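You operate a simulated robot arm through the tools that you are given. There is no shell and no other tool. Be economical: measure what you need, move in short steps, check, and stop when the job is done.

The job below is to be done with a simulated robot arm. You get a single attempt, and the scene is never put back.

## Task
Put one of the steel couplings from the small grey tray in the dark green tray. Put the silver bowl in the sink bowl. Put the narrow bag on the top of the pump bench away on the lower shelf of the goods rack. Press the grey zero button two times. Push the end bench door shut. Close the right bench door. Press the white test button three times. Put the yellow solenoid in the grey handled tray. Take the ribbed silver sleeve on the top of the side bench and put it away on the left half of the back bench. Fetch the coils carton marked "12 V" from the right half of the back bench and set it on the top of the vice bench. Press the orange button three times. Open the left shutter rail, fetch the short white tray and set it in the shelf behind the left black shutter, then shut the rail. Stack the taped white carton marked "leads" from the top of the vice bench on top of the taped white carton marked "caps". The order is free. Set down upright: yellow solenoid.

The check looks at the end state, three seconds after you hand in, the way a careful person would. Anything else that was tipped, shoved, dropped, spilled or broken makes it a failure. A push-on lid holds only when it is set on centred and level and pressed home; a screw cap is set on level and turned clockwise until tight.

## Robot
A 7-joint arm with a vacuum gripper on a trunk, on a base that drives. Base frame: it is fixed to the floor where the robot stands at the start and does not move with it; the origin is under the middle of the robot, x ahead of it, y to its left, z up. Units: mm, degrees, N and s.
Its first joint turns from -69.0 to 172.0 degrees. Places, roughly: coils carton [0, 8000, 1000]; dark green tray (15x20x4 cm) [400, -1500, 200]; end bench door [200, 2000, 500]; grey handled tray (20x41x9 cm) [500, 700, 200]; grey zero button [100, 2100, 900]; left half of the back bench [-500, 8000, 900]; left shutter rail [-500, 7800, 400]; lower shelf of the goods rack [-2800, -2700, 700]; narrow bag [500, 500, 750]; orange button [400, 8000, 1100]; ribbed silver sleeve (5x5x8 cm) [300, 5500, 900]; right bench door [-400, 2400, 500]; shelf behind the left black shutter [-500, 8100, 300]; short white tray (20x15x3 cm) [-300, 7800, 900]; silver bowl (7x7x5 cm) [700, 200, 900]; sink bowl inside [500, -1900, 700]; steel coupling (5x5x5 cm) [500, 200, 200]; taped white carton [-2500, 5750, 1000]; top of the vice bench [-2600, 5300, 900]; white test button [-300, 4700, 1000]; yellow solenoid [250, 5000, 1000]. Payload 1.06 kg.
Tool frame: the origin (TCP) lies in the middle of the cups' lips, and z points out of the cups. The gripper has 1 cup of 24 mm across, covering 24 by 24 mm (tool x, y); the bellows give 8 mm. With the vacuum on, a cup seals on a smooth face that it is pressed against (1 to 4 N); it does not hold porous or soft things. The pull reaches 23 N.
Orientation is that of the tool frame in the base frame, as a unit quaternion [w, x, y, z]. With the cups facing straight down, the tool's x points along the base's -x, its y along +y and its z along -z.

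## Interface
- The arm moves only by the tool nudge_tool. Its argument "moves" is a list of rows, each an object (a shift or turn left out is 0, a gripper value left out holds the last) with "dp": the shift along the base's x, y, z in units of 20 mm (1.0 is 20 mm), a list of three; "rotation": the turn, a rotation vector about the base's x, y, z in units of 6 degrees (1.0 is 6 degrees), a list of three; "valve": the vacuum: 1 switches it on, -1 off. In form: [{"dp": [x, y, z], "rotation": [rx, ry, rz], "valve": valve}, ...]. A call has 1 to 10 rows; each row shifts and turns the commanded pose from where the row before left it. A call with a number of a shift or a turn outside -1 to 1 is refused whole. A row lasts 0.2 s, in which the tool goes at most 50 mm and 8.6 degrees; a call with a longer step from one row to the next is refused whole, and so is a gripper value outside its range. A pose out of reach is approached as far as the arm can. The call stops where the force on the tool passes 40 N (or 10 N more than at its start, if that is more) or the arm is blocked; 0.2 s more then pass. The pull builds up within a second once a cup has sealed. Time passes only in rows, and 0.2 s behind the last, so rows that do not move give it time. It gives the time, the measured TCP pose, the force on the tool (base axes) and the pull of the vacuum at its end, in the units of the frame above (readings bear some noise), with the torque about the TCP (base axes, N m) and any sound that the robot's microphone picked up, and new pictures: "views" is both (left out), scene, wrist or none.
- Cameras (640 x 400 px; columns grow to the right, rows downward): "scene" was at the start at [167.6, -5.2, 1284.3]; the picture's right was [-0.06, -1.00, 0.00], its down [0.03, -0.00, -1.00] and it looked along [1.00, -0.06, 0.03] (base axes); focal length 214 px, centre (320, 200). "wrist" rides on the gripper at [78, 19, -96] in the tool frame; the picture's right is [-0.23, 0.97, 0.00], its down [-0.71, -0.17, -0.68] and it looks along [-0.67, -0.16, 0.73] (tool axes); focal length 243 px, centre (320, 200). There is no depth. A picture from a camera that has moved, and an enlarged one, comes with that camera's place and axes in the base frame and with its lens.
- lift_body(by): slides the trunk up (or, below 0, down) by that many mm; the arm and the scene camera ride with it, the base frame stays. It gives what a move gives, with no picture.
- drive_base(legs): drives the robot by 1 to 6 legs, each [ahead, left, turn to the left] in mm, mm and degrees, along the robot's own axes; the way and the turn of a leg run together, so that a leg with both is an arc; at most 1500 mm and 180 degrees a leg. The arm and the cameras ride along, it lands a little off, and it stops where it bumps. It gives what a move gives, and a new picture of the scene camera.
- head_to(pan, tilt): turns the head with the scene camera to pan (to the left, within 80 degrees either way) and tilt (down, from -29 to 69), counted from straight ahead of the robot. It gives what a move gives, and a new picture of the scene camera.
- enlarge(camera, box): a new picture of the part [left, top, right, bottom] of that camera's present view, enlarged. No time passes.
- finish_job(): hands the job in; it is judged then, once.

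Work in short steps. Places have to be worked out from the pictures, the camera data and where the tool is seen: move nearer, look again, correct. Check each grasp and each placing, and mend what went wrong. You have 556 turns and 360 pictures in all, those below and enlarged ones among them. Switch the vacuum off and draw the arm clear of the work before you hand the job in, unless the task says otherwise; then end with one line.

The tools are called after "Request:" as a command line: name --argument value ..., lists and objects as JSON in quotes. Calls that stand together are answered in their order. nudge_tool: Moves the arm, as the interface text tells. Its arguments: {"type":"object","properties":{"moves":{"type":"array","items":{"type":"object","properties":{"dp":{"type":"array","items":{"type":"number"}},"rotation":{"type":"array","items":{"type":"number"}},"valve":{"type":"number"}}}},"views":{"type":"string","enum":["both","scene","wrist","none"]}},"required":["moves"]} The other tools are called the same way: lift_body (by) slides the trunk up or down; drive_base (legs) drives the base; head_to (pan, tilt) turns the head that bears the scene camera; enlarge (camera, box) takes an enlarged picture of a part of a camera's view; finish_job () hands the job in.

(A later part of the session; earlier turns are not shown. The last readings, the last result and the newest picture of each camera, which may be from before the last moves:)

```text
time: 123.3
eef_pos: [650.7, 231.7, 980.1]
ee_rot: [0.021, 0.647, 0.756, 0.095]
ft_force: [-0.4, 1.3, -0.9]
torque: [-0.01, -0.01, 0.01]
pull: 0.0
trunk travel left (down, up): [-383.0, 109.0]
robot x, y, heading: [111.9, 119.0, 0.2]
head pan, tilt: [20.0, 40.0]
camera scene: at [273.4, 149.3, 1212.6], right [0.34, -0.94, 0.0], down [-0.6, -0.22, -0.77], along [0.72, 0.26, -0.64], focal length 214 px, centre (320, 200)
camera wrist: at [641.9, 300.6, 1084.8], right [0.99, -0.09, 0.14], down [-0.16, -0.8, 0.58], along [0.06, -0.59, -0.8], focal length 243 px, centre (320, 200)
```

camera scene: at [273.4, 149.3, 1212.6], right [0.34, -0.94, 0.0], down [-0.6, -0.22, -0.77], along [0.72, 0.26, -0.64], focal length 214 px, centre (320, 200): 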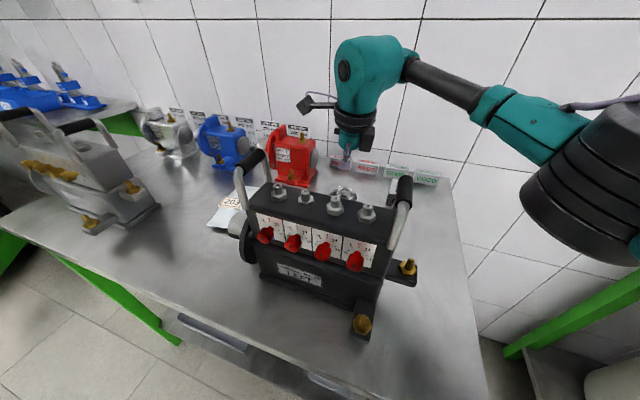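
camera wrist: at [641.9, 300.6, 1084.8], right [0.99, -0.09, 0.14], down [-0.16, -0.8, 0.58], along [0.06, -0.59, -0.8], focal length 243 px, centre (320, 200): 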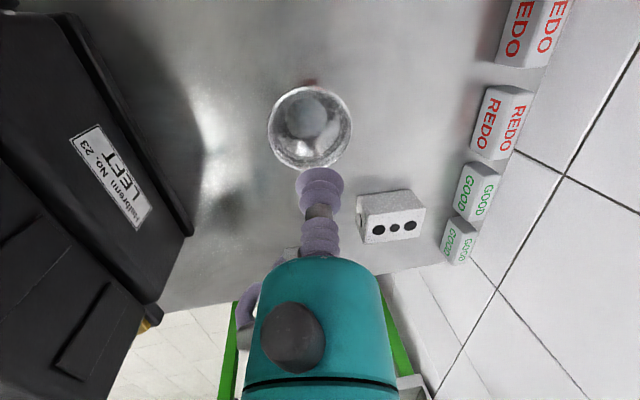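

The bowl's bottom is at (655, 231); I descend to about z=872 with the vacuum on.

Request:
nudge_tool --moves '[{"dp": [0.2, 0, -1], "valve": 1}, {"dp": [0, 0, -1]}, {"dp": [0, 0, -1]}, {"dp": [0, 0, -1]}, {"dp": [0, 0, -1]}, {"dp": [0, 0, -0.3]}]' --views "both"

```text
time: 124.7
eef_pos: [654.8, 233.5, 876.4]
ee_rot: [0.022, 0.647, 0.756, 0.095]
ft_force: [0.6, -0.8, 0.5]
torque: [0.01, -0.01, -0.04]
pull: 0.0
trunk travel left (down, up): [-383.0, 109.0]
robot x, y, heading: [113.7, 120.1, -0.1]
head pan, tilt: [20.0, 40.0]
camera scene: at [273.4, 149.2, 1212.6], right [0.34, -0.94, 0.0], down [-0.6, -0.22, -0.77], along [0.72, 0.26, -0.64], focal length 214 px, centre (320, 200)
camera wrist: at [645.3, 301.8, 980.0], right [0.98, -0.09, 0.15], down [-0.16, -0.8, 0.58], along [0.06, -0.59, -0.8], focal length 243 px, centre (320, 200)
```

scene: 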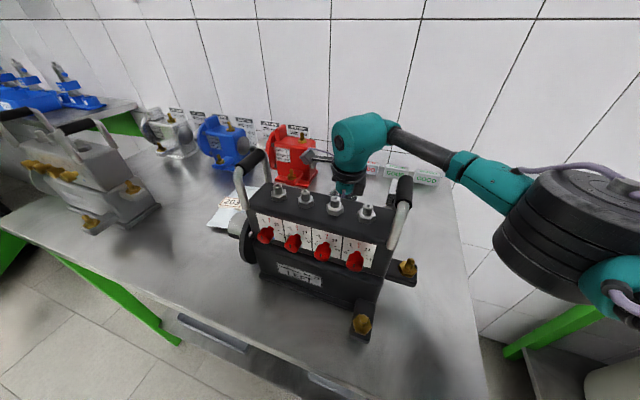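
wrist: 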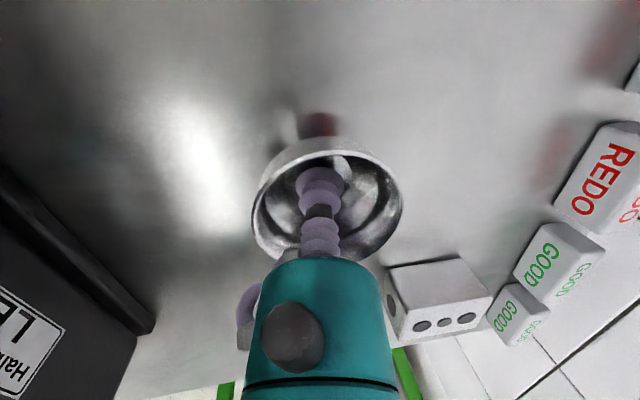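

The cup is inside the bowl, centred. I lower in small steps until contact shows.

Request:
nudge_tool --moves '[{"dp": [0, 0, -0.25]}, {"dp": [0, 0, -0.25]}, {"dp": [0, 0, -0.2]}, {"dp": [0, 0, 0]}, {"dp": [0, 0, 0]}]' --views "none"

```text
time: 125.9
eef_pos: [654.1, 233.9, 862.1]
ee_rot: [0.022, 0.647, 0.756, 0.096]
ft_force: [1.1, 1.0, 4.6]
torque: [-0.03, 0.03, -0.01]
pull: 0.0
trunk travel left (down, up): [-383.0, 109.0]
robot x, y, heading: [111.7, 122.6, -0.1]
head pan, tilt: [20.0, 40.0]
```

Contact (4.6 N) but no seal yet. I ease up slightly and straighten the tool towards vertical, then press again.

Request:
nudge_tool --moves '[{"dp": [0, 0, 0.2], "rotation": [-0.4, 0.8, 0]}, {"dp": [0, 0, 0], "rotation": [-0.3, 0.8, 0]}, {"dp": [0, 0, -0.15]}, {"dp": [0, 0, 0]}, {"dp": [0, 0, 0]}]' --views "scene"

```text
time: 127.1
eef_pos: [653.6, 232.0, 863.8]
ee_rot: [-0.018, 0.652, 0.758, 0.014]
ft_force: [1.2, 0.5, 3.5]
torque: [-0.04, -0.03, -0.02]
pull: 23.3
trunk travel left (down, up): [-383.0, 109.0]
robot x, y, heading: [115.7, 119.6, -0.0]
head pan, tilt: [20.0, 40.0]
camera scene: at [273.1, 149.2, 1212.7], right [0.34, -0.94, 0.0], down [-0.6, -0.22, -0.77], along [0.72, 0.26, -0.64], focal length 214 px, centre (320, 200)
```

scene: 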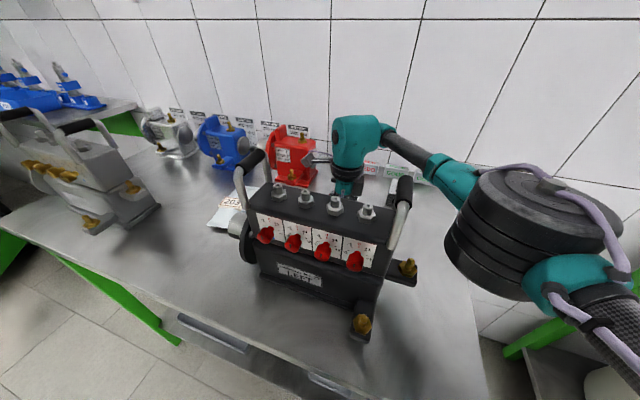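

Sealed (23 N). I lift, restoring the forward tilt as it rises so the elbow stays off the crate handle.

Request:
nudge_tool --moves '[{"dp": [0, 0, 0.5]}, {"dp": [0, 0, 0.7], "rotation": [0.3, -0.8, 0]}, {"dp": [0, 0, 1], "rotation": [0.3, -0.8, 0]}, {"dp": [0, 0, 1], "rotation": [0.3, -0.7, 0]}, {"dp": [0, 0, 1], "rotation": [0.3, -0.7, 0]}]' --views "both"

```text
time: 128.3
eef_pos: [653.3, 232.2, 945.3]
ee_rot: [0.06, 0.639, 0.749, 0.164]
ft_force: [0.4, -0.3, -1.6]
torque: [0.0, 0.06, 0.02]
pull: 23.6
trunk travel left (down, up): [-383.0, 109.0]
robot x, y, heading: [112.1, 118.6, -0.5]
head pan, tilt: [20.0, 40.0]
camera scene: at [273.3, 149.1, 1212.6], right [0.34, -0.94, 0.0], down [-0.6, -0.22, -0.77], along [0.72, 0.26, -0.64], focal length 214 px, centre (320, 200)
camera wrist: at [628.8, 294.8, 1051.1], right [0.95, -0.1, 0.28], down [-0.24, -0.83, 0.5], along [0.18, -0.55, -0.82], focal length 243 px, centre (320, 200)
```

scene: 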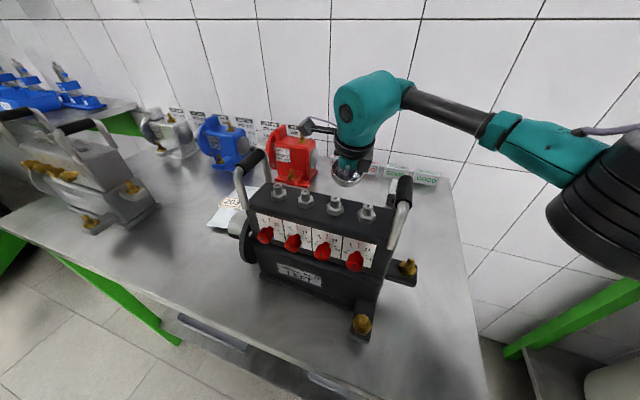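
wrist: 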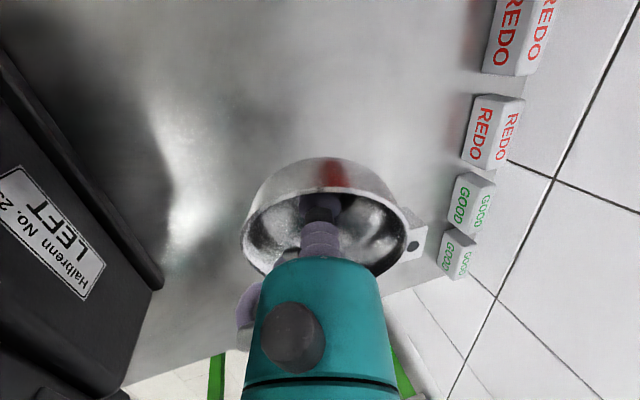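

The bowl is held. I raise to about z=1140 while easing slightly back.

Request:
nudge_tool --moves '[{"dp": [0, 0, 1]}, {"dp": [0, 0, 1]}, {"dp": [0, 0, 1]}, {"dp": [0, 0, 1]}, {"dp": [-0.3, 0, 1]}, {"dp": [-0.5, 0, 1]}, {"dp": [-0.7, 0, 1]}, {"dp": [-0.8, 0, 1]}, {"dp": [-0.8, 0, 1]}, {"dp": [-0.8, 0, 0.7]}]' --views "scene"

```text
time: 130.5
eef_pos: [576.8, 229.7, 1143.0]
ee_rot: [0.06, 0.64, 0.748, 0.163]
ft_force: [0.1, 1.3, -1.1]
torque: [0.05, 0.04, 0.04]
pull: 22.7
trunk travel left (down, up): [-383.0, 109.0]
robot x, y, heading: [112.7, 122.3, -0.1]
head pan, tilt: [20.0, 40.0]
camera scene: at [273.2, 149.2, 1212.7], right [0.34, -0.94, 0.0], down [-0.6, -0.22, -0.77], along [0.72, 0.26, -0.64], focal length 214 px, centre (320, 200)
```

scene: 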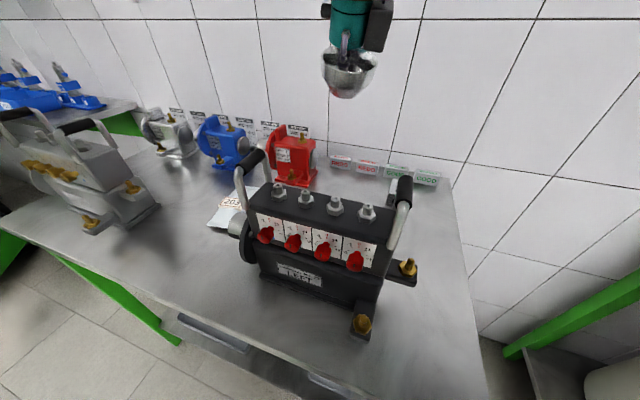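

I back away from the bench and drive right toward the sink.

Request:
drive_base --legs '[[-500, 0, 0], [0, -1050, 0], [0, -1050, 0]]'

Request:
head_to --pan 0 --tilt 35

```text
time: 151.6
eef_pos: [2.4, -1880.1, 1143.6]
ee_rot: [0.064, 0.66, 0.731, 0.161]
ft_force: [0.2, -0.1, -1.4]
torque: [0.05, 0.01, 0.06]
pull: 22.6
trunk travel left (down, up): [-383.0, 109.0]
robot x, y, heading: [-468.1, -1961.7, -3.7]
head pan, tilt: [20.0, 40.0]
camera scene: at [-305.7, -1944.4, 1212.6], right [0.29, -0.96, 0.0], down [-0.62, -0.18, -0.77], along [0.73, 0.22, -0.64], focal length 214 px, centre (320, 200)
```

scene: 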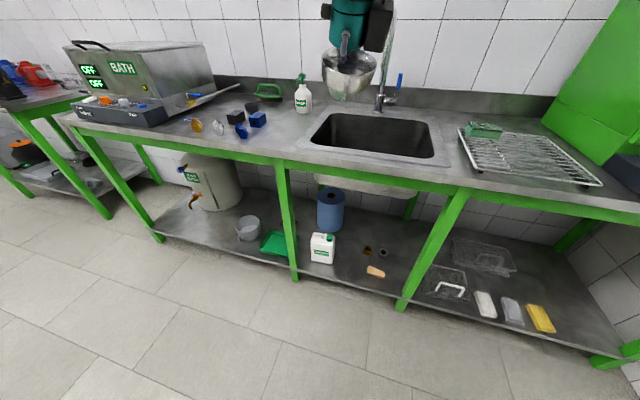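

```text
time: 152.4
eef_pos: [3.1, -1879.6, 1142.1]
ee_rot: [0.064, 0.66, 0.731, 0.161]
ft_force: [-0.3, -0.6, -1.3]
torque: [0.03, -0.01, 0.06]
pull: 23.0
trunk travel left (down, up): [-383.0, 109.0]
robot x, y, heading: [-470.4, -1960.1, -3.1]
head pan, tilt: [0.0, 35.0]
camera scene: at [-299.2, -1973.8, 1220.2], right [-0.06, -1.0, 0.0], down [-0.57, 0.03, -0.82], along [0.82, -0.05, -0.57], focal length 214 px, centre (320, 200)
```

scene: 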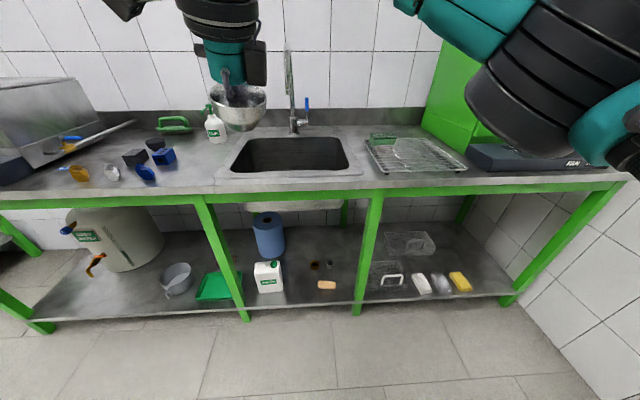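

The sink is clear: opening x≈422–775, y≈-1690…-2118. I zoom to see the tap's shape before approaching.

Request:
enlarge --camera "scene" --box '[190, 40, 400, 200]'

```text
2.50 times, centred on (295, 120) of scene
camera zoom: at [-299.2, -1973.8, 1220.2], right [-0.06, -1.0, 0.0], down [-0.57, 0.03, -0.82], along [0.82, -0.05, -0.57], focal length 536 px, centre (382, 400)
```

zoom: 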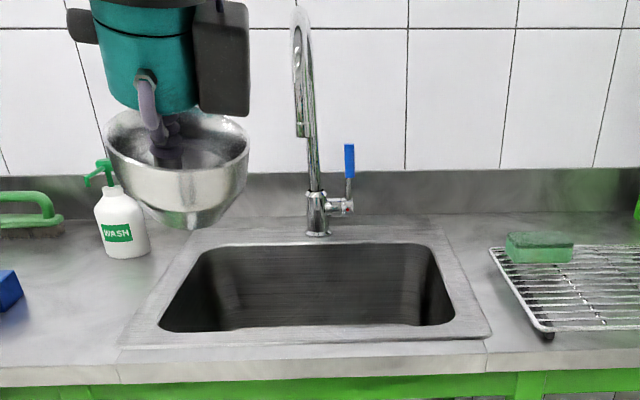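

The tap stands near y≈-1895, so I aim for the left half of the sink, about (530, -1790). I correct heading, drive in to about (90, -1885).

Request:
drive_base --legs '[[0, 75, 3.3], [555, 0, 0]]'

```text
time: 156.6
eef_pos: [553.4, -1769.7, 1141.3]
ee_rot: [0.058, 0.635, 0.753, 0.163]
ft_force: [0.1, 0.2, -1.5]
torque: [0.05, 0.04, 0.03]
pull: 22.5
trunk travel left (down, up): [-383.0, 109.0]
robot x, y, heading: [87.9, -1884.2, 0.5]
head pan, tilt: [0.0, 35.0]
camera scene: at [258.5, -1884.4, 1220.1], right [0.01, -1.0, 0.0], down [-0.57, 0.0, -0.82], along [0.82, 0.01, -0.57], focal length 214 px, centre (320, 200)
```

scene: 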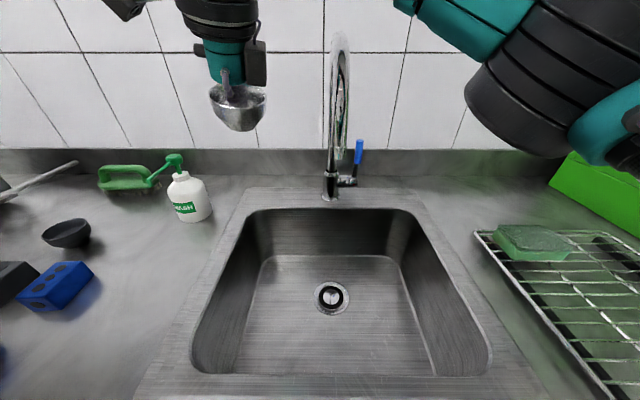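

The sink floor is visible. I straighten the tool to vertical and descend towards (540, -1790).

Request:
nudge_tool --moves '[{"dp": [-0.3, -0.3, -0.5], "rotation": [-0.4, 1, 0]}, {"dp": [-0.3, -0.3, -0.5], "rotation": [-0.4, 1, 0]}, {"dp": [0, -0.3, -0.5], "rotation": [-0.4, 1, 0]}, {"dp": [0, 0, -1]}, {"dp": [0, 0, -1]}, {"dp": [0, 0, -1]}, {"dp": [0, 0, -1]}, {"dp": [0, 0, -1]}, {"dp": [0, 0, -1]}, {"dp": [0, 0, -1]}]' --views "scene"

```text
time: 158.8
eef_pos: [544.4, -1788.8, 969.4]
ee_rot: [-0.021, 0.65, 0.76, 0.011]
ft_force: [1.2, 0.3, -0.8]
torque: [0.04, 0.06, 0.0]
pull: 22.9
trunk travel left (down, up): [-383.0, 109.0]
robot x, y, heading: [91.5, -1885.4, 0.2]
head pan, tilt: [0.0, 35.0]
camera scene: at [261.4, -1884.3, 1219.2], right [0.01, -1.0, 0.0], down [-0.58, -0.01, -0.82], along [0.82, 0.01, -0.58], focal length 214 px, centre (320, 200)
```

scene: 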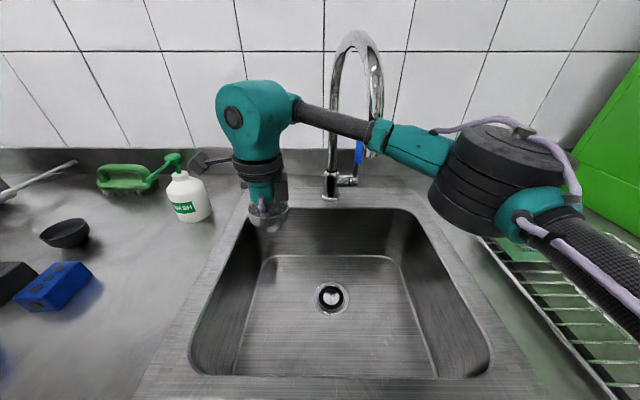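

The tap's spout looks turned compared with before; I zoom in to check whether the forearm touched it.

Request:
enlarge --camera "scene" --box '[210, 20, 450, 220]'

```text
2.00 times, centred on (330, 120) of scene
camera zoom: at [261.4, -1884.3, 1219.2], right [0.01, -1.0, 0.0], down [-0.58, -0.01, -0.82], along [0.82, 0.01, -0.58], focal length 429 px, centre (300, 360)
```

zoom: 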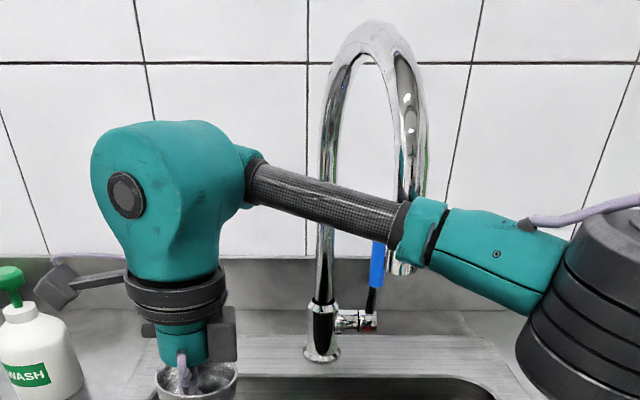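

The forearm has swivelled the tap's spout to the right. I back the base off 80 mm to free it, and will push the spout back afterwards; then I check.

Request:
drive_base --legs '[[-80, 0, 0]]'

```text
time: 159.8
eef_pos: [456.6, -1787.7, 973.4]
ee_rot: [-0.02, 0.648, 0.761, 0.015]
ft_force: [-0.1, -0.4, -0.1]
torque: [0.03, 0.03, -0.01]
pull: 22.4
trunk travel left (down, up): [-383.0, 109.0]
robot x, y, heading: [9.2, -1890.9, 0.1]
head pan, tilt: [0.0, 35.0]
camera scene: at [174.5, -1885.2, 1220.3], right [0.01, -1.0, 0.0], down [-0.57, 0.0, -0.82], along [0.82, 0.01, -0.57], focal length 214 px, centre (320, 200)
```

scene: 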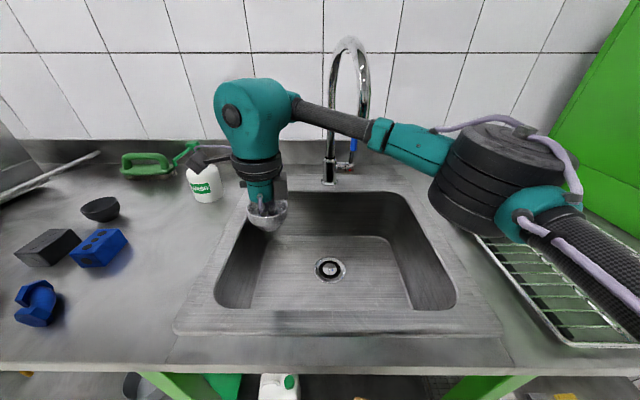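

The wash bottle looks leaned near the wrist-camera bracket; I zoom in.

Request:
enlarge --camera "scene" --box '[80, 110, 320, 270]'

```text
2.50 times, centred on (200, 190) of scene
camera zoom: at [174.5, -1885.2, 1220.3], right [0.01, -1.0, 0.0], down [-0.57, 0.0, -0.82], along [0.82, 0.01, -0.57], focal length 536 px, centre (620, 225)
```

zoom: 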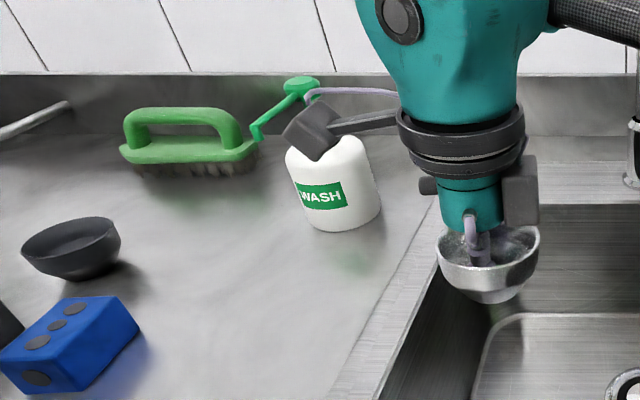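

The bottle only leans by perspective; it stands. Sink floor is at z≈711. I shift to (480, -1835) so the camera bracket clears the sink's left wall, then lower the trunk.

Request:
nudge_tool --moves '[{"dp": [0.5, -1, 0]}, {"dp": [0.5, -1, 0]}, {"dp": [0, -0.4, 0]}]' --views "none"

Request:
lift_body --by -140

Request:
head_to --pan 5 --tilt 35

```text
time: 160.7
eef_pos: [476.0, -1835.0, 973.5]
ee_rot: [-0.02, 0.648, 0.761, 0.015]
ft_force: [-0.9, -0.5, -1.5]
torque: [0.04, -0.02, 0.04]
pull: 22.8
trunk travel left (down, up): [-383.0, 109.0]
robot x, y, heading: [7.6, -1887.7, 0.5]
head pan, tilt: [0.0, 35.0]
```

```text
time: 162.3
eef_pos: [477.2, -1836.5, 834.2]
ee_rot: [-0.019, 0.649, 0.761, 0.015]
ft_force: [0.3, -0.3, -0.7]
torque: [0.05, 0.01, 0.04]
pull: 23.5
trunk travel left (down, up): [-243.0, 249.0]
robot x, y, heading: [7.7, -1884.6, 0.4]
head pan, tilt: [0.0, 35.0]
```

```text
time: 163.0
eef_pos: [477.5, -1835.4, 833.8]
ee_rot: [-0.019, 0.649, 0.76, 0.014]
ft_force: [0.0, 0.3, -0.8]
torque: [0.05, 0.02, 0.0]
pull: 22.0
trunk travel left (down, up): [-243.0, 249.0]
robot x, y, heading: [6.1, -1886.6, 0.2]
head pan, tilt: [5.0, 35.0]
camera scene: at [208.4, -1877.3, 1080.4], right [0.09, -1.0, 0.0], down [-0.57, -0.05, -0.82], along [0.82, 0.08, -0.57], focal length 214 px, centre (320, 200)
```

scene: 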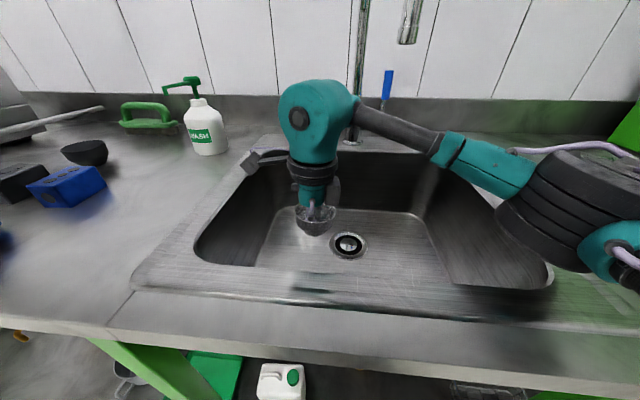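

Bottle stands fine. The elbow is getting low near the drying rack, so I raise the trunk 60 and lower the tool with the arm instead.

Request:
lift_body --by 70

Request:
nudge_tool --moves '[{"dp": [0, 0, -1]}, {"dp": [0, 0, -1]}, {"dp": [0, 0, -1]}, {"dp": [0, 0, -1]}, {"dp": [0, 0, -1]}]' --views "scene"

```text
time: 164.1
eef_pos: [477.4, -1834.4, 901.8]
ee_rot: [-0.02, 0.648, 0.761, 0.014]
ft_force: [0.9, -0.2, -2.1]
torque: [0.08, 0.02, 0.05]
pull: 22.6
trunk travel left (down, up): [-313.0, 179.0]
robot x, y, heading: [9.3, -1885.7, 0.4]
head pan, tilt: [5.0, 35.0]
```

```text
time: 165.3
eef_pos: [478.2, -1835.1, 803.2]
ee_rot: [-0.019, 0.649, 0.76, 0.014]
ft_force: [0.1, 0.3, -1.4]
torque: [0.02, 0.08, 0.02]
pull: 23.0
trunk travel left (down, up): [-313.0, 179.0]
robot x, y, heading: [6.4, -1887.2, 0.2]
head pan, tilt: [5.0, 35.0]
camera scene: at [192.9, -1877.4, 1148.4], right [0.09, -1.0, 0.0], down [-0.57, -0.05, -0.82], along [0.82, 0.08, -0.57], focal length 214 px, centre (320, 200)
```

scene: 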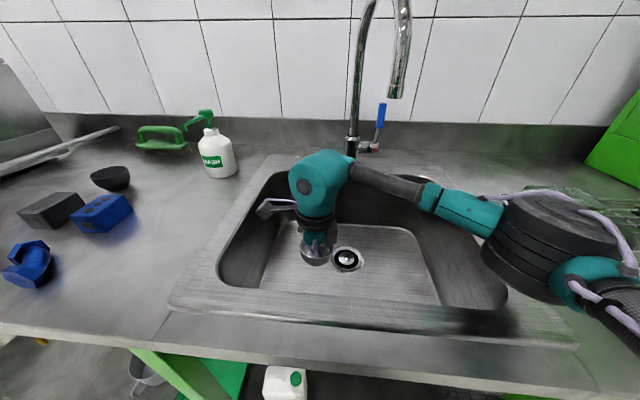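

Elbow is comfortably above the bench. I continue down, slowing near the sink floor.

Request:
nudge_tool --moves '[{"dp": [0, 0, -1]}, {"dp": [0, 0, -1]}, {"dp": [0, 0, -0.6]}, {"dp": [0, 0, -0.25]}, {"dp": [0, 0, -0.25]}, {"dp": [0, 0, -0.25]}]' --views "both"

```text
time: 166.7
eef_pos: [476.6, -1837.1, 737.0]
ee_rot: [-0.02, 0.648, 0.761, 0.014]
ft_force: [-0.8, -0.1, -1.2]
torque: [0.05, 0.05, 0.01]
pull: 23.2
trunk travel left (down, up): [-313.0, 179.0]
robot x, y, heading: [8.5, -1885.4, 0.3]
head pan, tilt: [5.0, 35.0]
camera scene: at [192.9, -1877.4, 1148.5], right [0.09, -1.0, 0.0], down [-0.57, -0.05, -0.82], along [0.82, 0.08, -0.57], focal length 214 px, centre (320, 200)
camera wrist: at [484.6, -1760.6, 835.3], right [1.0, -0.08, -0.02], down [-0.05, -0.76, 0.65], along [-0.06, -0.65, -0.76], focal length 243 px, centre (320, 200)
```

scene: 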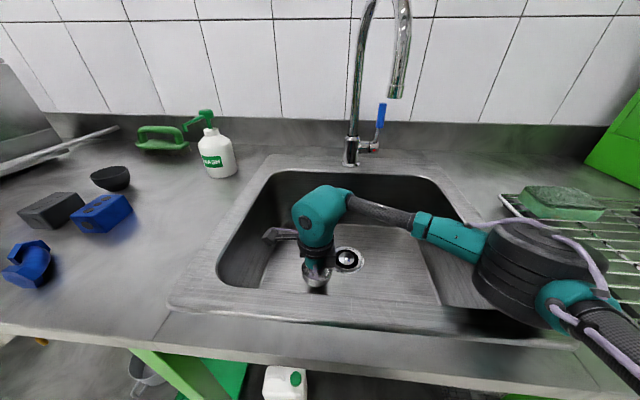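
wrist: 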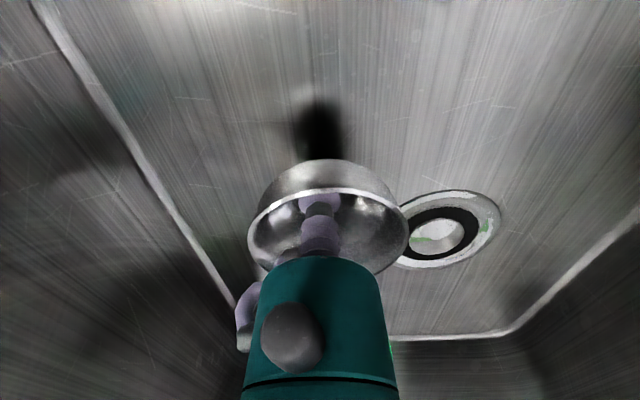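

Near the floor now; I lower in fine steps until contact.

Request:
nudge_tool --moves '[{"dp": [0, 0, -0.25]}, {"dp": [0, 0, -0.25]}, {"dp": [0, 0, -0.25]}, {"dp": [0, 0, 0]}]' --views "none"

```text
time: 167.7
eef_pos: [474.9, -1826.6, 723.7]
ee_rot: [-0.019, 0.646, 0.763, 0.013]
ft_force: [0.1, -0.6, 0.0]
torque: [0.0, 0.01, 0.02]
pull: 22.9
trunk travel left (down, up): [-313.0, 179.0]
robot x, y, heading: [5.7, -1884.4, 0.6]
head pan, tilt: [5.0, 35.0]
```

The tool drifted 10 mm in y with the weight unloaded; I look to see whether the bowl or the elbow is touching something.

Request:
nudge_tool --moves '[{"dp": [0, 0, 0]}]' --views "both"

```text
time: 168.1
eef_pos: [475.1, -1827.2, 722.8]
ee_rot: [-0.018, 0.646, 0.763, 0.011]
ft_force: [0.2, 1.2, -0.7]
torque: [0.05, 0.01, 0.0]
pull: 22.4
trunk travel left (down, up): [-313.0, 179.0]
robot x, y, heading: [5.0, -1887.2, 0.6]
head pan, tilt: [5.0, 35.0]
camera scene: at [191.7, -1869.3, 1148.5], right [0.1, -1.0, 0.01], down [-0.57, -0.06, -0.82], along [0.82, 0.07, -0.57], focal length 214 px, centre (320, 200)
camera wrist: at [482.0, -1751.5, 821.1], right [1.0, -0.07, -0.02], down [-0.04, -0.76, 0.65], along [-0.06, -0.65, -0.76], focal length 243 px, centre (320, 200)
```

scene: 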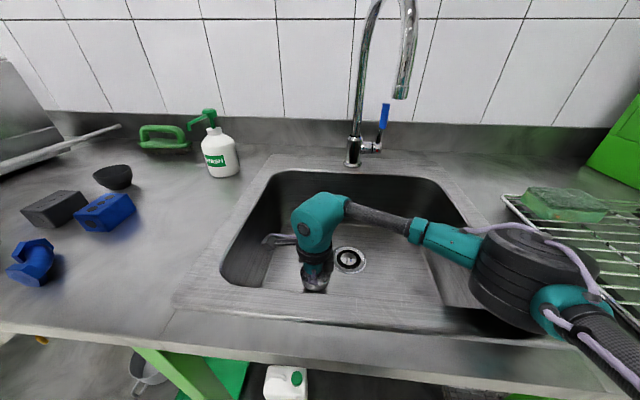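
wrist: 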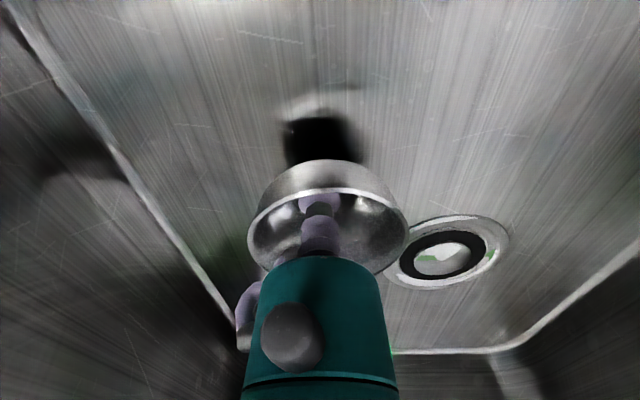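

The elbow is pressing on the bench (the whole robot leaned slightly). I raise the trunk 120 mm and lower the tool by the arm instead.

Request:
lift_body --by 120

Request:
nudge_tool --moves '[{"dp": [0, 0, -1]}, {"dp": [0, 0, -1]}, {"dp": [0, 0, -1]}, {"dp": [0, 0, -1]}]' --views "scene"

```text
time: 169.6
eef_pos: [478.1, -1835.7, 841.4]
ee_rot: [-0.021, 0.648, 0.761, 0.014]
ft_force: [-0.8, -1.1, -1.0]
torque: [0.0, 0.02, 0.02]
pull: 22.7
trunk travel left (down, up): [-433.0, 59.0]
robot x, y, heading: [8.7, -1886.5, 0.4]
head pan, tilt: [5.0, 35.0]
```

```text
time: 170.6
eef_pos: [479.6, -1836.7, 757.7]
ee_rot: [-0.019, 0.648, 0.761, 0.014]
ft_force: [-0.1, 0.4, -0.8]
torque: [0.05, 0.01, 0.03]
pull: 22.8
trunk travel left (down, up): [-433.0, 59.0]
robot x, y, heading: [8.5, -1885.9, 0.5]
head pan, tilt: [5.0, 35.0]
camera scene: at [151.0, -1877.7, 1277.9], right [0.09, -1.0, 0.0], down [-0.57, -0.05, -0.82], along [0.82, 0.08, -0.57], focal length 214 px, centre (320, 200)
```

scene: 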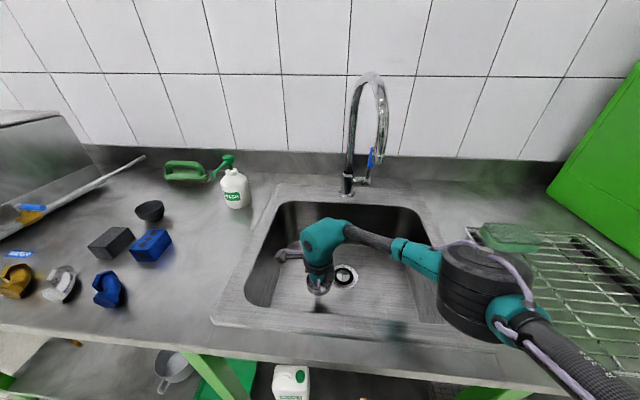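

Clear again. I descend in fine steps watching for y drift.

Request:
nudge_tool --moves '[{"dp": [0, 0, -0.7]}, {"dp": [0, 0, -0.3]}, {"dp": [0, 0, -0.3]}, {"dp": [0, 0, -0.25]}, {"dp": [0, 0, 0]}]' --views "none"

Request:
nudge_tool --moves '[{"dp": [0, 0, -0.2]}, {"dp": [0, 0, -0.2]}, {"dp": [0, 0, 0]}]' --views "scene"

```text
time: 171.8
eef_pos: [477.5, -1836.0, 728.5]
ee_rot: [-0.02, 0.648, 0.761, 0.016]
ft_force: [0.1, -0.2, -1.7]
torque: [0.0, 0.01, 0.02]
pull: 22.8
trunk travel left (down, up): [-433.0, 59.0]
robot x, y, heading: [5.3, -1887.1, 0.6]
head pan, tilt: [5.0, 35.0]
```

```text
time: 172.6
eef_pos: [478.6, -1835.4, 722.6]
ee_rot: [-0.02, 0.648, 0.761, 0.014]
ft_force: [0.2, 0.0, -0.7]
torque: [0.05, 0.04, 0.01]
pull: 22.6
trunk travel left (down, up): [-433.0, 59.0]
robot x, y, heading: [6.9, -1883.4, 0.5]
head pan, tilt: [5.0, 35.0]
camera scene: at [150.9, -1877.7, 1278.0], right [0.09, -1.0, 0.0], down [-0.57, -0.05, -0.82], along [0.82, 0.08, -0.57], focal length 214 px, centre (320, 200)
```

scene: 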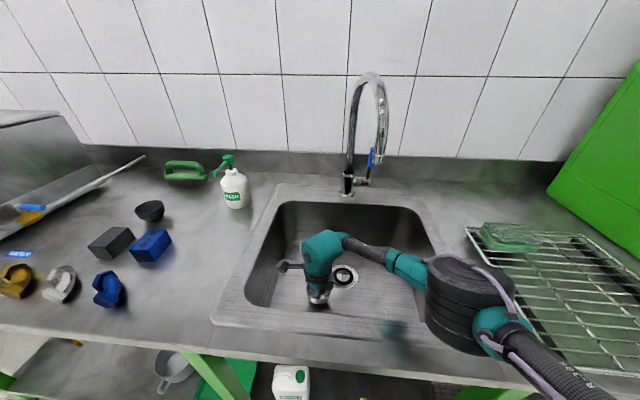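

Good, no drift. I continue down in 4 mm steps until the floor takes the weight.

Request:
nudge_tool --moves '[{"dp": [0, 0, -0.2]}, {"dp": [0, 0, -0.2]}, {"dp": [0, 0, -0.2]}, {"dp": [0, 0, 0]}]' --views "none"

Request:
nudge_tool --moves '[{"dp": [0, 0, -0.2]}, {"dp": [0, 0, -0.2]}, {"dp": [0, 0, 0]}]' --views "none"

```text
time: 173.6
eef_pos: [478.1, -1834.6, 714.3]
ee_rot: [-0.019, 0.649, 0.761, 0.016]
ft_force: [3.2, -0.7, 17.0]
torque: [-0.1, -0.09, 0.0]
pull: 23.2
trunk travel left (down, up): [-433.0, 59.0]
robot x, y, heading: [5.6, -1888.6, 0.4]
head pan, tilt: [5.0, 35.0]
```

```text
time: 174.4
eef_pos: [476.7, -1834.7, 706.9]
ee_rot: [-0.02, 0.648, 0.761, 0.016]
ft_force: [2.0, 2.3, 36.6]
torque: [-0.12, -0.09, 0.0]
pull: 23.0
trunk travel left (down, up): [-433.0, 59.0]
robot x, y, heading: [6.0, -1885.9, 0.6]
head pan, tilt: [5.0, 35.0]
```

The bowl sits on the sink floor (I pressed a bit too much). I relax upwards, switch off the vacuum and wait for release.

Request:
nudge_tool --moves '[{"dp": [0, 0, 0.35]}, {"dp": [0, 0, 0], "valve": -1}, {"dp": [0, 0, 0]}, {"dp": [0, 0, 0]}, {"dp": [0, 0, 0]}, {"dp": [0, 0, 0]}]' --views "none"

Request:
nudge_tool --moves '[{"dp": [0, 0, 0.5]}, {"dp": [0, 0, 1]}, {"dp": [0, 0, 1]}, {"dp": [0, 0, 1]}]' --views "both"

```text
time: 175.8
eef_pos: [477.4, -1838.1, 710.1]
ee_rot: [-0.019, 0.649, 0.76, 0.014]
ft_force: [0.2, -1.6, 3.7]
torque: [0.03, 0.01, -0.01]
pull: 0.0
trunk travel left (down, up): [-433.0, 59.0]
robot x, y, heading: [5.6, -1885.4, 0.4]
head pan, tilt: [5.0, 35.0]
```

```text
time: 176.8
eef_pos: [479.0, -1835.9, 779.9]
ee_rot: [-0.02, 0.648, 0.761, 0.015]
ft_force: [0.6, -0.3, 0.6]
torque: [0.02, -0.02, 0.02]
pull: 0.1
trunk travel left (down, up): [-433.0, 59.0]
robot x, y, heading: [6.8, -1887.8, 0.2]
head pan, tilt: [5.0, 35.0]
camera scene: at [150.8, -1877.7, 1278.0], right [0.09, -1.0, 0.0], down [-0.57, -0.05, -0.82], along [0.82, 0.08, -0.57], focal length 214 px, centre (320, 200)
camera wrist: at [485.4, -1760.3, 878.3], right [1.0, -0.08, -0.02], down [-0.05, -0.76, 0.65], along [-0.06, -0.65, -0.76], focal length 243 px, centre (320, 200)
```

scene: 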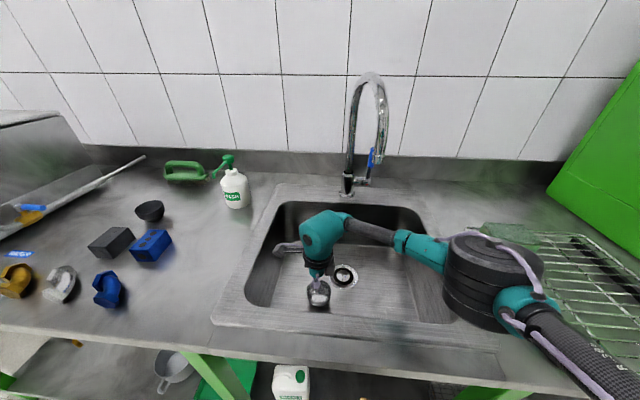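
wrist: 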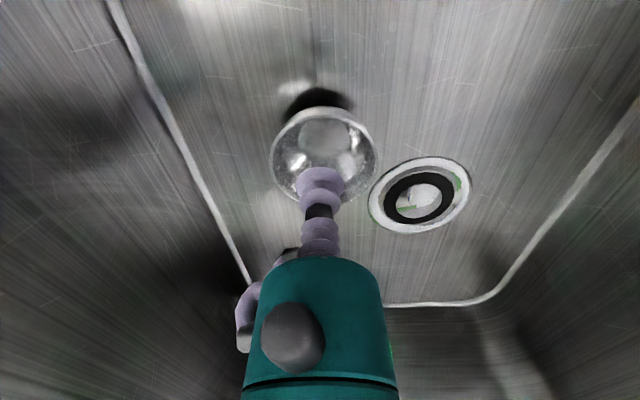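

The bowl stands upright in the sink. The spout tip now sits near (560, -1958, 1090), about 10° right of its first position (y≈-1905). I retract, rise, and go round to its right side to nudge it back.

Request:
nudge_tool --moves '[{"dp": [0, 0, 1]}, {"dp": [0, 0, 1]}, {"dp": [0, 0, 1]}, {"dp": [-0.5, 0, 1]}, {"dp": [-1, -0.5, 1]}, {"dp": [-1, -1, 1]}, {"dp": [-1, -1, 1]}, {"dp": [-1, -1, 1]}, {"dp": [0, -1, 1]}, {"dp": [0, -1, 1]}]' --views "none"

Request:
nudge_tool --moves '[{"dp": [0, -1, 1]}, {"dp": [0, -1, 1]}, {"dp": [0, -1, 1]}, {"dp": [0, -0.5, 0.6]}]' --views "scene"

```text
time: 179.0
eef_pos: [391.4, -1945.6, 982.7]
ee_rot: [-0.019, 0.647, 0.762, 0.013]
ft_force: [-1.2, 0.3, 0.7]
torque: [-0.02, 0.02, 0.03]
pull: 0.1
trunk travel left (down, up): [-433.0, 59.0]
robot x, y, heading: [4.3, -1889.3, 0.6]
head pan, tilt: [5.0, 35.0]
```

```text
time: 180.0
eef_pos: [386.5, -2015.1, 1052.4]
ee_rot: [-0.021, 0.649, 0.761, 0.014]
ft_force: [0.3, -0.1, 0.0]
torque: [0.04, -0.04, -0.01]
pull: 0.0
trunk travel left (down, up): [-433.0, 59.0]
robot x, y, heading: [4.3, -1888.7, 0.3]
head pan, tilt: [5.0, 35.0]
camera scene: at [150.8, -1877.8, 1278.0], right [0.09, -1.0, 0.0], down [-0.57, -0.05, -0.82], along [0.82, 0.08, -0.57], focal length 214 px, centre (320, 200)
```

scene: 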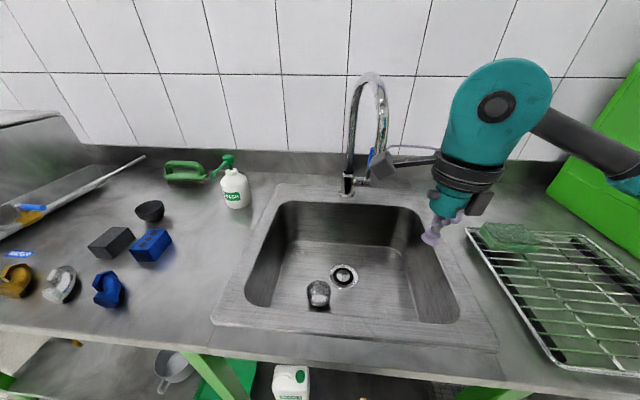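

The camera bracket points to the tap side, so I first turn the tool back 84° so that it trails behind.

Request:
nudge_tool --moves '[{"dp": [0.5, 0, 0], "rotation": [0, 0, 1]}, {"dp": [0.5, 0, 0], "rotation": [0, 0, 1]}, {"dp": [0.5, 0, 0], "rotation": [0, 0, 1]}, {"rotation": [0, 0, 1]}, {"rotation": [0, 0, 1]}, {"rotation": [0, 0, 1]}, {"rotation": [0, 0, 1]}, {"rotation": [0, 0, 1]}, {"rotation": [0, 0, 1]}, {"rotation": [0, 0, 1]}]' --views "none"

Request:
nudge_tool --moves '[{"dp": [0.5, 0, 0], "rotation": [0, 0, 1]}, {"dp": [1, 0, 0], "rotation": [0, 0, 1]}, {"dp": [1, 0, 0], "rotation": [0, 0, 1]}, {"dp": [1, 0, 0], "rotation": [0, 0, 1]}]' --views "both"

```text
time: 182.2
eef_pos: [417.4, -2015.0, 1051.4]
ee_rot: [-0.025, 0.18, 0.983, 0.003]
ft_force: [0.2, -0.2, -0.2]
torque: [0.02, -0.03, -0.01]
pull: 0.1
trunk travel left (down, up): [-433.0, 59.0]
robot x, y, heading: [5.6, -1886.6, 0.3]
head pan, tilt: [5.0, 35.0]
```

```text
time: 183.2
eef_pos: [488.9, -2016.0, 1051.9]
ee_rot: [-0.024, -0.028, 0.999, -0.002]
ft_force: [0.4, -0.5, 0.2]
torque: [-0.01, 0.0, 0.03]
pull: 0.2
trunk travel left (down, up): [-433.0, 59.0]
robot x, y, heading: [8.9, -1885.5, 0.5]
head pan, tilt: [5.0, 35.0]
camera scene: at [151.1, -1877.6, 1277.9], right [0.09, -1.0, 0.0], down [-0.57, -0.05, -0.82], along [0.82, 0.08, -0.57], focal length 214 px, centre (320, 200)
camera wrist: at [414.1, -2001.5, 1150.6], right [0.18, 0.98, -0.02], down [0.75, -0.13, 0.65], along [0.64, -0.13, -0.76], focal length 243 px, centre (320, 200)
```

scene: 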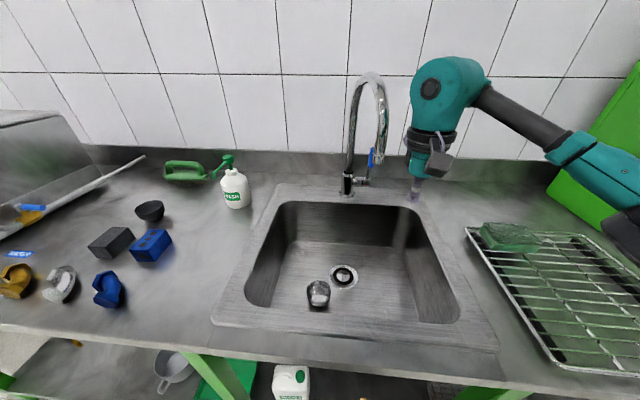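
wrist: 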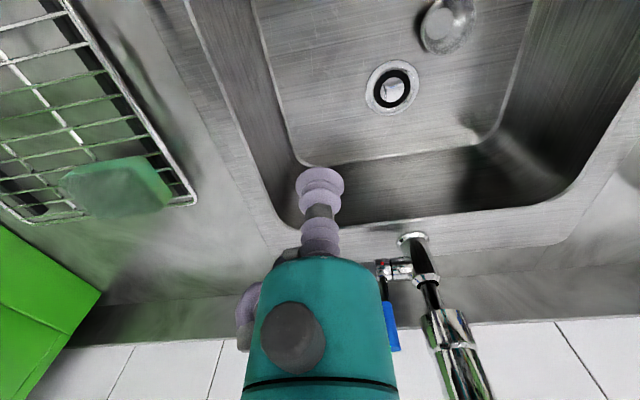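

The wrist view confirms the tip at about (560, -1958, 1094) with its base at y≈-1900. I move level with it in x and push it gently in +y.

Request:
nudge_tool --moves '[{"dp": [1, 0, 0]}, {"dp": [1, 0, 0]}, {"dp": [1, 0, 0]}, {"dp": [0.5, 0, 0.2]}, {"dp": [0, 0.8, 0]}, {"dp": [0, 0.8, 0]}, {"dp": [0, 0.8, 0]}, {"dp": [0, 0.6, 0]}]' --views "both"

```text
time: 185.0
eef_pos: [557.3, -1954.3, 1055.1]
ee_rot: [-0.025, -0.027, 0.999, -0.002]
ft_force: [-0.1, 0.2, -0.2]
torque: [0.01, 0.01, 0.01]
pull: 0.0
trunk travel left (down, up): [-433.0, 59.0]
robot x, y, heading: [7.9, -1885.9, 0.2]
head pan, tilt: [5.0, 35.0]
camera scene: at [150.9, -1877.6, 1278.0], right [0.09, -1.0, 0.0], down [-0.57, -0.05, -0.82], along [0.82, 0.08, -0.57], focal length 214 px, centre (320, 200)
camera wrist: at [482.9, -1939.6, 1153.7], right [0.18, 0.98, -0.02], down [0.75, -0.13, 0.65], along [0.64, -0.13, -0.76], focal length 243 px, centre (320, 200)
```

scene: 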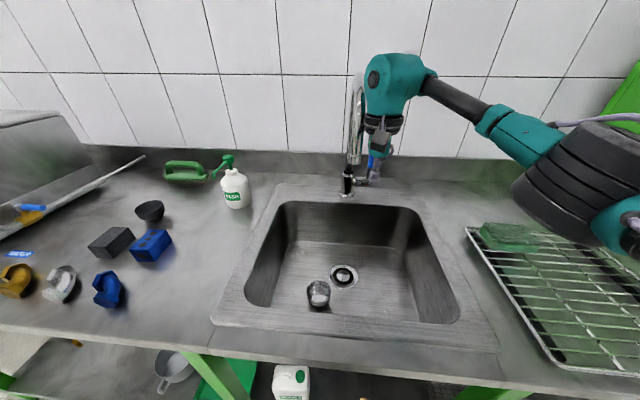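
wrist: 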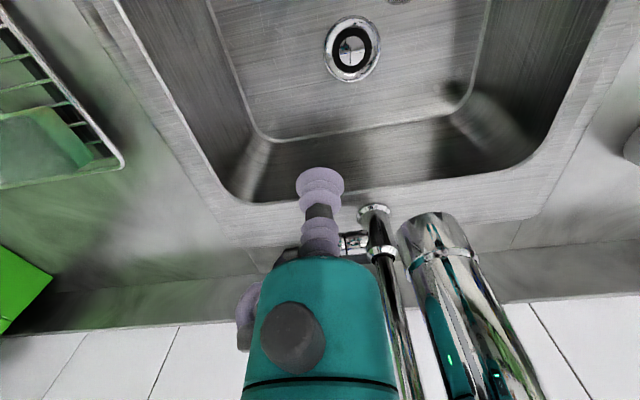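

The spout is nearly back (tip y≈-1912). One more 12 mm push, then I retreat to the right.

Request:
nudge_tool --moves '[{"dp": [0, 0.6, 0]}, {"dp": [0, -1, 0]}, {"dp": [0, -1, 0]}, {"dp": [-1, -0.5, 0]}, {"dp": [-1, 0, 0]}, {"dp": [-1, 0, 0]}, {"dp": [-1, 0, 0]}, {"dp": [-1, 0, 0]}]' --views "scene"

```text
time: 186.8
eef_pos: [457.6, -1996.3, 1053.6]
ee_rot: [-0.023, -0.027, 0.999, -0.002]
ft_force: [-0.2, 0.7, -0.9]
torque: [0.04, 0.02, 0.02]
pull: 0.1
trunk travel left (down, up): [-433.0, 59.0]
robot x, y, heading: [6.4, -1884.4, 0.2]
head pan, tilt: [5.0, 35.0]
camera scene: at [150.7, -1877.8, 1278.0], right [0.09, -1.0, 0.0], down [-0.57, -0.05, -0.82], along [0.82, 0.08, -0.57], focal length 214 px, centre (320, 200)
```

scene: 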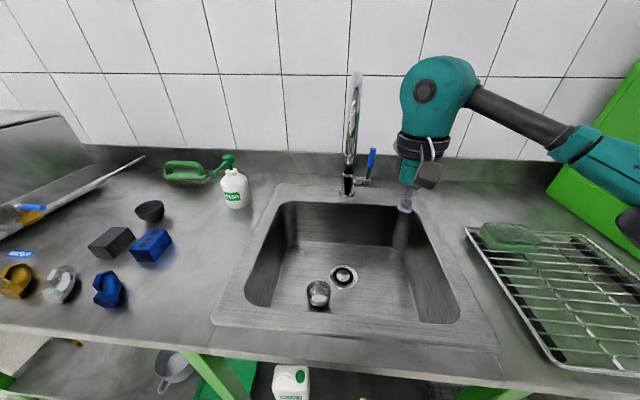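

The spout is back in its place. Next is the coupling. I retract and drive back to open floor in front of the pump bench, then test low reach with the trunk lowered.

Request:
nudge_tool --moves '[{"dp": [-0.5, 1, 0]}, {"dp": [-0.5, 1, 0]}, {"dp": [-0.5, 1, 0]}, {"dp": [-0.5, 1, 0]}, {"dp": [0, 1, 0]}]' --views "none"

Request:
drive_base --legs '[[-500, 0, 0], [0, 1200, 0], [0, 1050, 0], [0, 0, -45]]'

Request:
lift_body --by -300

```text
time: 188.0
eef_pos: [417.2, -1893.4, 1054.4]
ee_rot: [-0.024, -0.027, 0.999, -0.003]
ft_force: [0.5, -0.3, -0.2]
torque: [0.03, 0.01, 0.02]
pull: 0.1
trunk travel left (down, up): [-433.0, 59.0]
robot x, y, heading: [7.8, -1887.4, 0.5]
head pan, tilt: [5.0, 35.0]
```

```text
time: 211.9
eef_pos: [-204.9, -6.1, 1055.2]
ee_rot: [-0.022, 0.366, 0.93, 0.008]
ft_force: [-0.9, -0.2, 0.4]
torque: [-0.01, -0.01, -0.03]
pull: 0.0
trunk travel left (down, up): [-433.0, 59.0]
robot x, y, heading: [-481.8, 295.0, -45.7]
head pan, tilt: [5.0, 35.0]
camera scene: at [-378.4, 198.0, 1278.0], right [-0.65, -0.76, 0.0], down [-0.44, 0.37, -0.82], along [0.62, -0.53, -0.57], focal length 214 px, centre (320, 200)
```

scene: 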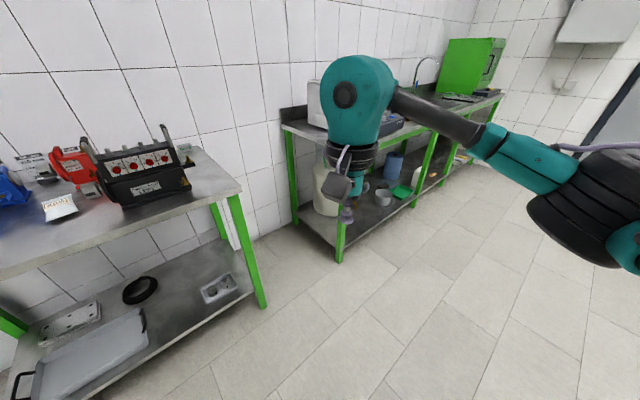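

```text
time: 214.9
eef_pos: [-205.6, -4.3, 754.5]
ee_rot: [-0.024, 0.367, 0.93, 0.008]
ft_force: [0.8, 1.0, 0.5]
torque: [-0.02, -0.01, 0.02]
pull: 0.1
trunk travel left (down, up): [-133.0, 359.0]
robot x, y, heading: [-486.0, 295.4, -45.8]
head pan, tilt: [5.0, 35.0]
```

Clear view of the lower shelf. I lower the trunk to the bottom and bring the tool down, then look.

Request:
lift_body --by -125

Request:
nudge_tool --moves '[{"dp": [0, 0, -1]}, {"dp": [0, 0, -1]}, {"dp": [0, 0, -1]}, {"dp": [0, 0, -1]}, {"dp": [0, 0, -1]}, {"dp": [0, 0, -1]}, {"dp": [0, 0, -1]}, {"dp": [0, 0, -1]}, {"dp": [0, 0, -1]}, {"dp": [0, 0, -1]}]' --views "none"

Request:
nudge_tool --moves '[{"dp": [0, 0, -1]}, {"dp": [0, 0, -1]}, {"dp": [0, 0, -1]}, {"dp": [0, 0, -1]}, {"dp": [0, 0, -1]}, {"dp": [0, 0, -1]}, {"dp": [0, 0, -1]}, {"dp": [0, 0, -1]}, {"dp": [0, 0, -1]}]' --views "both"

```text
time: 216.4
eef_pos: [-206.6, -4.6, 628.5]
ee_rot: [-0.023, 0.367, 0.93, 0.007]
ft_force: [-0.4, -0.2, 0.3]
torque: [-0.02, 0.02, 0.0]
pull: 0.1
trunk travel left (down, up): [-8.0, 484.0]
robot x, y, heading: [-482.8, 294.6, -45.9]
head pan, tilt: [5.0, 35.0]
```

```text
time: 218.6
eef_pos: [-204.5, -6.4, 430.5]
ee_rot: [-0.023, 0.366, 0.93, 0.008]
ft_force: [0.1, -0.7, -0.6]
torque: [-0.05, 0.02, -0.03]
pull: 0.0
trunk travel left (down, up): [-8.0, 484.0]
robot x, y, heading: [-482.5, 298.9, -45.8]
head pan, tilt: [5.0, 35.0]
```

```text
time: 220.6
eef_pos: [-204.8, -4.4, 250.2]
ee_rot: [-0.023, 0.367, 0.93, 0.007]
ft_force: [0.4, 0.0, -0.5]
torque: [0.01, -0.01, 0.03]
pull: 0.0
trunk travel left (down, up): [-8.0, 484.0]
robot x, y, heading: [-485.5, 300.8, -45.7]
head pan, tilt: [5.0, 35.0]
camera scene: at [-286.5, 104.0, 835.5], right [-0.65, -0.76, 0.0], down [-0.44, 0.37, -0.82], along [0.62, -0.53, -0.57], focal length 214 px, centre (320, 200)
camera wrist: at [-245.9, 60.4, 348.4], right [0.83, 0.55, -0.01], down [0.43, -0.63, 0.65], along [0.35, -0.55, -0.76], focal length 243 px, centre (320, 200)
```

scene: 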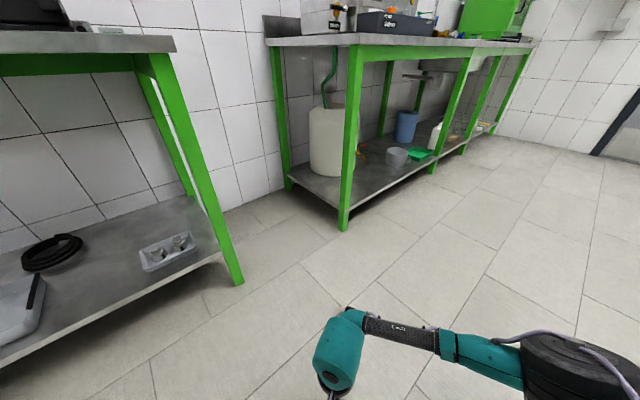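
wrist: 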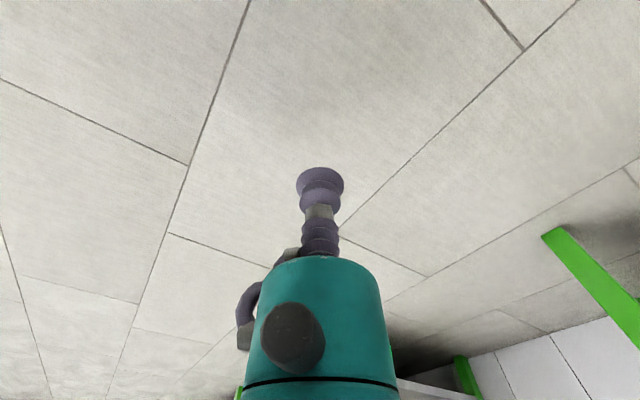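

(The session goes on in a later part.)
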